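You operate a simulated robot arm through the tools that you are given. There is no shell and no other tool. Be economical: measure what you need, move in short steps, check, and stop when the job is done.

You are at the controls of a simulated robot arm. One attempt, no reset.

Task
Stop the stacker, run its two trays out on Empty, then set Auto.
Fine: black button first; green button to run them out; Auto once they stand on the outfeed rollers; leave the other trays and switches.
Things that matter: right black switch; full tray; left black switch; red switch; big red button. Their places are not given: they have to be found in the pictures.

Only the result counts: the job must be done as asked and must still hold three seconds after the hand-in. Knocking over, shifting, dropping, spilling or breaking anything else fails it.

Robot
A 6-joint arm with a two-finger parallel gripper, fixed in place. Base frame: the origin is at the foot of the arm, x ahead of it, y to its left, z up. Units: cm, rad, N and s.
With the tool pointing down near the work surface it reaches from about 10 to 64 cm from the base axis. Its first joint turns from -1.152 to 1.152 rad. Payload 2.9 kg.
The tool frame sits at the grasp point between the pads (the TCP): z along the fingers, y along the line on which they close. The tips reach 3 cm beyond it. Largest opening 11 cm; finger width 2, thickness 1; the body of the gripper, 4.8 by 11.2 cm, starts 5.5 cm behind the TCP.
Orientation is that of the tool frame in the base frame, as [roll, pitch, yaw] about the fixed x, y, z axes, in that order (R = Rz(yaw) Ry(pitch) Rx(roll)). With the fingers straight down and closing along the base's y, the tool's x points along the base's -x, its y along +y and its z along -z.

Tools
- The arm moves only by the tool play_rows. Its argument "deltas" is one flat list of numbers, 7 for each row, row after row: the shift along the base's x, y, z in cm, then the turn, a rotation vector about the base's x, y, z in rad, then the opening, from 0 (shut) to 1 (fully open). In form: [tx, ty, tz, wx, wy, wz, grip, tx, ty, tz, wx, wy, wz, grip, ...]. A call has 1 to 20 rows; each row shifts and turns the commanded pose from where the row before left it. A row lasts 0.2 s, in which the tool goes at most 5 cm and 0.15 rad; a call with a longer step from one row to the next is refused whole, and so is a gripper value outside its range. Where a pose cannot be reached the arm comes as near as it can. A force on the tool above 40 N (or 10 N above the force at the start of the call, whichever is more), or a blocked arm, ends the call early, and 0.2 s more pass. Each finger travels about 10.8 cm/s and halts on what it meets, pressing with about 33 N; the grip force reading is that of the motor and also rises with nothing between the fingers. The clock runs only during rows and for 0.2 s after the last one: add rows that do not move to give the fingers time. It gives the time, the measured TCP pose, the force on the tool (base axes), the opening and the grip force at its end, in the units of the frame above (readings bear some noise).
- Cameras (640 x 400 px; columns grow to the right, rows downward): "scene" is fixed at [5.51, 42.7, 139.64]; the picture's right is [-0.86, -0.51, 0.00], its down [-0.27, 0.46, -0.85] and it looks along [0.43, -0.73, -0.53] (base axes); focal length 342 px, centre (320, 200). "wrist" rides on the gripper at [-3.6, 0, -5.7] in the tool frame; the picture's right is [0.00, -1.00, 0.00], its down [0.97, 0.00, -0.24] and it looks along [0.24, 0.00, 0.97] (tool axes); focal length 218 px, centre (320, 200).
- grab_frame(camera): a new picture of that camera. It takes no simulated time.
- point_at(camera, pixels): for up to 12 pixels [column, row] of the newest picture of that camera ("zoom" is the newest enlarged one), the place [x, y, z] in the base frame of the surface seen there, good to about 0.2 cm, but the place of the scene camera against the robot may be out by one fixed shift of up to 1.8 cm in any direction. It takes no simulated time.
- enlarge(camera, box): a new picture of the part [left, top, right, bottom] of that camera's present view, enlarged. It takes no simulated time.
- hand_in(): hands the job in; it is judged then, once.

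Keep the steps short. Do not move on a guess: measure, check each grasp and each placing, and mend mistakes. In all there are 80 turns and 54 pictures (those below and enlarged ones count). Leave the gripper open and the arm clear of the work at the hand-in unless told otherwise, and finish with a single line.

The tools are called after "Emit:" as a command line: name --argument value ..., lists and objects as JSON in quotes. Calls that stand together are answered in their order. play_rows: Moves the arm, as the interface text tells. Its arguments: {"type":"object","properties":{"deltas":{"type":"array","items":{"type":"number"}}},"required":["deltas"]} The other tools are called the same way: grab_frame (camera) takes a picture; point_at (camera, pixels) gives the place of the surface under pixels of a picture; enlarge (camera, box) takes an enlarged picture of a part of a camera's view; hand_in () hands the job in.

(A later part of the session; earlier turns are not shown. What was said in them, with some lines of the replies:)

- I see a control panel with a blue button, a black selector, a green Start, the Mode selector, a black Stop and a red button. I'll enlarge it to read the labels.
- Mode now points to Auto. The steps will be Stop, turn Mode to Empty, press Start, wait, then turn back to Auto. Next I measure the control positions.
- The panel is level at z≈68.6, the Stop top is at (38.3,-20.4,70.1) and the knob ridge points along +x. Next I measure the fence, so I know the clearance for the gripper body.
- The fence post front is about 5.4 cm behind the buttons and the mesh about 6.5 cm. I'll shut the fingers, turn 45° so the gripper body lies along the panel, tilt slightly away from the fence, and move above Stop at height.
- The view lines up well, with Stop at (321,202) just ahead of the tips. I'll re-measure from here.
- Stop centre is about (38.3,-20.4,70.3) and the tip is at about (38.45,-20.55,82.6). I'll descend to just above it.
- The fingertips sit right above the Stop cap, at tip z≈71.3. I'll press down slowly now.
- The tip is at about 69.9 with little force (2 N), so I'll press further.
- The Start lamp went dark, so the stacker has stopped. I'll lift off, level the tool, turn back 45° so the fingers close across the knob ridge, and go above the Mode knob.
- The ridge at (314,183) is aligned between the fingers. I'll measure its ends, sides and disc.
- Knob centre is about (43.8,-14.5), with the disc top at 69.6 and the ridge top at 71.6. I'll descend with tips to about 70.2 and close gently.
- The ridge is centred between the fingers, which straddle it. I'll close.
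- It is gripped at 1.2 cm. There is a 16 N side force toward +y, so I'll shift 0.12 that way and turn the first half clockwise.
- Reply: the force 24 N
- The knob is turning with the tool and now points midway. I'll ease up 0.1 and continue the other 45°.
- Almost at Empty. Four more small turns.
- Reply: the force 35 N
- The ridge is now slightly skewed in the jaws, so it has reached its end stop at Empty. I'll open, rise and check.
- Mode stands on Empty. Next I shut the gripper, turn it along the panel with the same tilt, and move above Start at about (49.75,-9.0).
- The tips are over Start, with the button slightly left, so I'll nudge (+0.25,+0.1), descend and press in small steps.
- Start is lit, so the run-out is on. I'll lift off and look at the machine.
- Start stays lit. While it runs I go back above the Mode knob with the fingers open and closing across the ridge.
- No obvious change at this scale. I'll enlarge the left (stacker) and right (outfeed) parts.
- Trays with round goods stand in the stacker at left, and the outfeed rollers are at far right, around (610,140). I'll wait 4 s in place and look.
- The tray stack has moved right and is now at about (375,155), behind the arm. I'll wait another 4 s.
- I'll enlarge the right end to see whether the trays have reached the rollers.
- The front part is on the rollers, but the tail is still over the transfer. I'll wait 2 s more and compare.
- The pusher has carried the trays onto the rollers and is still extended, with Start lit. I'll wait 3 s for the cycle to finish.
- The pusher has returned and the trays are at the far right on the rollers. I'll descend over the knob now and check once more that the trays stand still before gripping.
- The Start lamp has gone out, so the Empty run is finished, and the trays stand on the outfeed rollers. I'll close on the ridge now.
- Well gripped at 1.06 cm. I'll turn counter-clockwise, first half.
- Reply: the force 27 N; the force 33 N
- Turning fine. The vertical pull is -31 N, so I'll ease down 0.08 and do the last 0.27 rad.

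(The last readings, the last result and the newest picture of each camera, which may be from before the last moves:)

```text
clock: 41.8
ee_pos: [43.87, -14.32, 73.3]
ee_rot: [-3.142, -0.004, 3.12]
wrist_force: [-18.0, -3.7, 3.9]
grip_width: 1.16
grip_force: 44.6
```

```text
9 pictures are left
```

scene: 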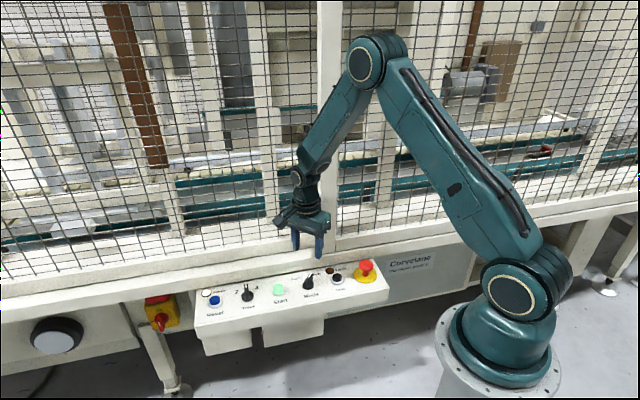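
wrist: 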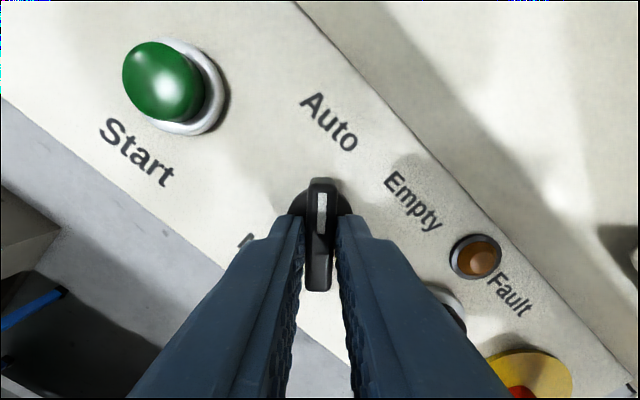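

The knob is at the Auto end stop (slight skew, grip 1.16). I'll release, rise, and back away from the panel.

Emit:
play_rows --deltas '[0, 0, 0, 0, 0, -0.04, 0.1, 0, 0, 0, 0, 0, 0, 0.3, 0, 0, 0, 0, 0, 0, 0.5, 0, 0, 2, 0, 0, 0, 0.5, 0, 0, 4, 0, 0, 0, 0.5, 0, 0, 4, 0, 0, 0, 0.5, -2, 2, 3, 0, 0, 0, 0.5, -2, 2, 3, 0, 0, 0, 0.8, 0, 0, 0, 0, 0, 0, 1, 0, 0, 0, 0, 0, 0, 1]'

Emit:
enlarge --camera "scene" --box '[180, 240, 400, 350]'

Emit:
grab_frame --camera "scene"

Emit:
enlarge --camera "scene" --box '[560, 70, 640, 190]'

```text
clock: 44.0
ee_pos: [39.73, -10.39, 88.99]
ee_rot: [3.141, 0.001, 3.081]
wrist_force: [-0.7, 0.6, -0.1]
grip_width: 11.0
grip_force: 0.0
```

```text
2.91 times, centred on (290, 295) of scene
```

zoom: 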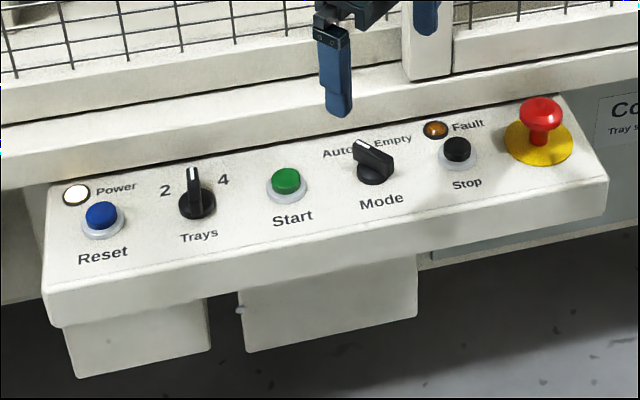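

```text
7 pictures are left
```

scene: 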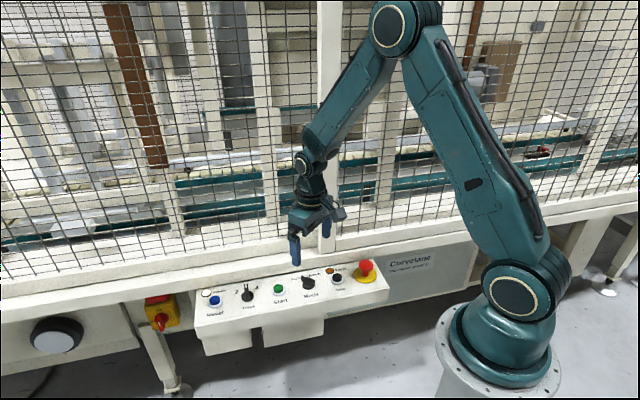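

```text
3.33 times, centred on (600, 130) of scene
```

zoom: 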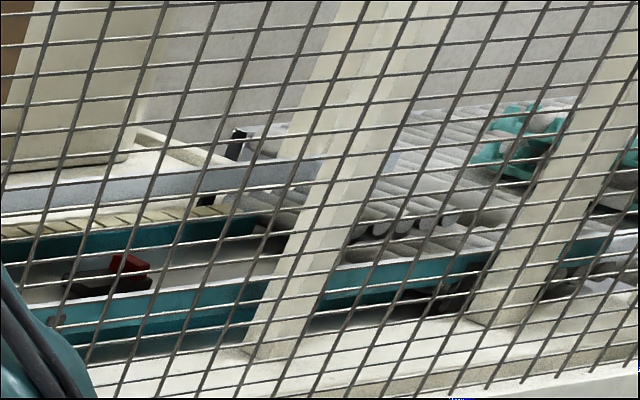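

Mode is on Auto, the trays stand on the rollers and the arm is clear. I'll take one closer look at the Fault lamp before handing in.

Emit:
enlarge --camera "scene" --box '[290, 250, 390, 310]'

```text
6.40 times, centred on (340, 280) of scene
```

zoom: 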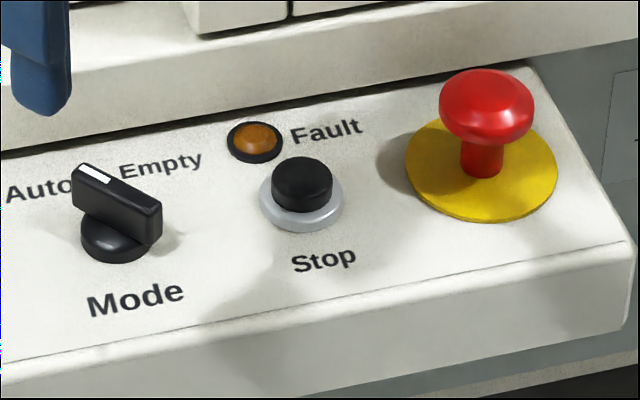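

The Fault lamp is unlit, Mode is on Auto and the emergency stop is untouched. Handing in.

Emit:
hand_in

```text
The job is handed in.
```

I stopped the stacker, ran its two trays out on Empty until they stood on the outfeed rollers, then set Mode back to Auto and left the gripper open and clear.
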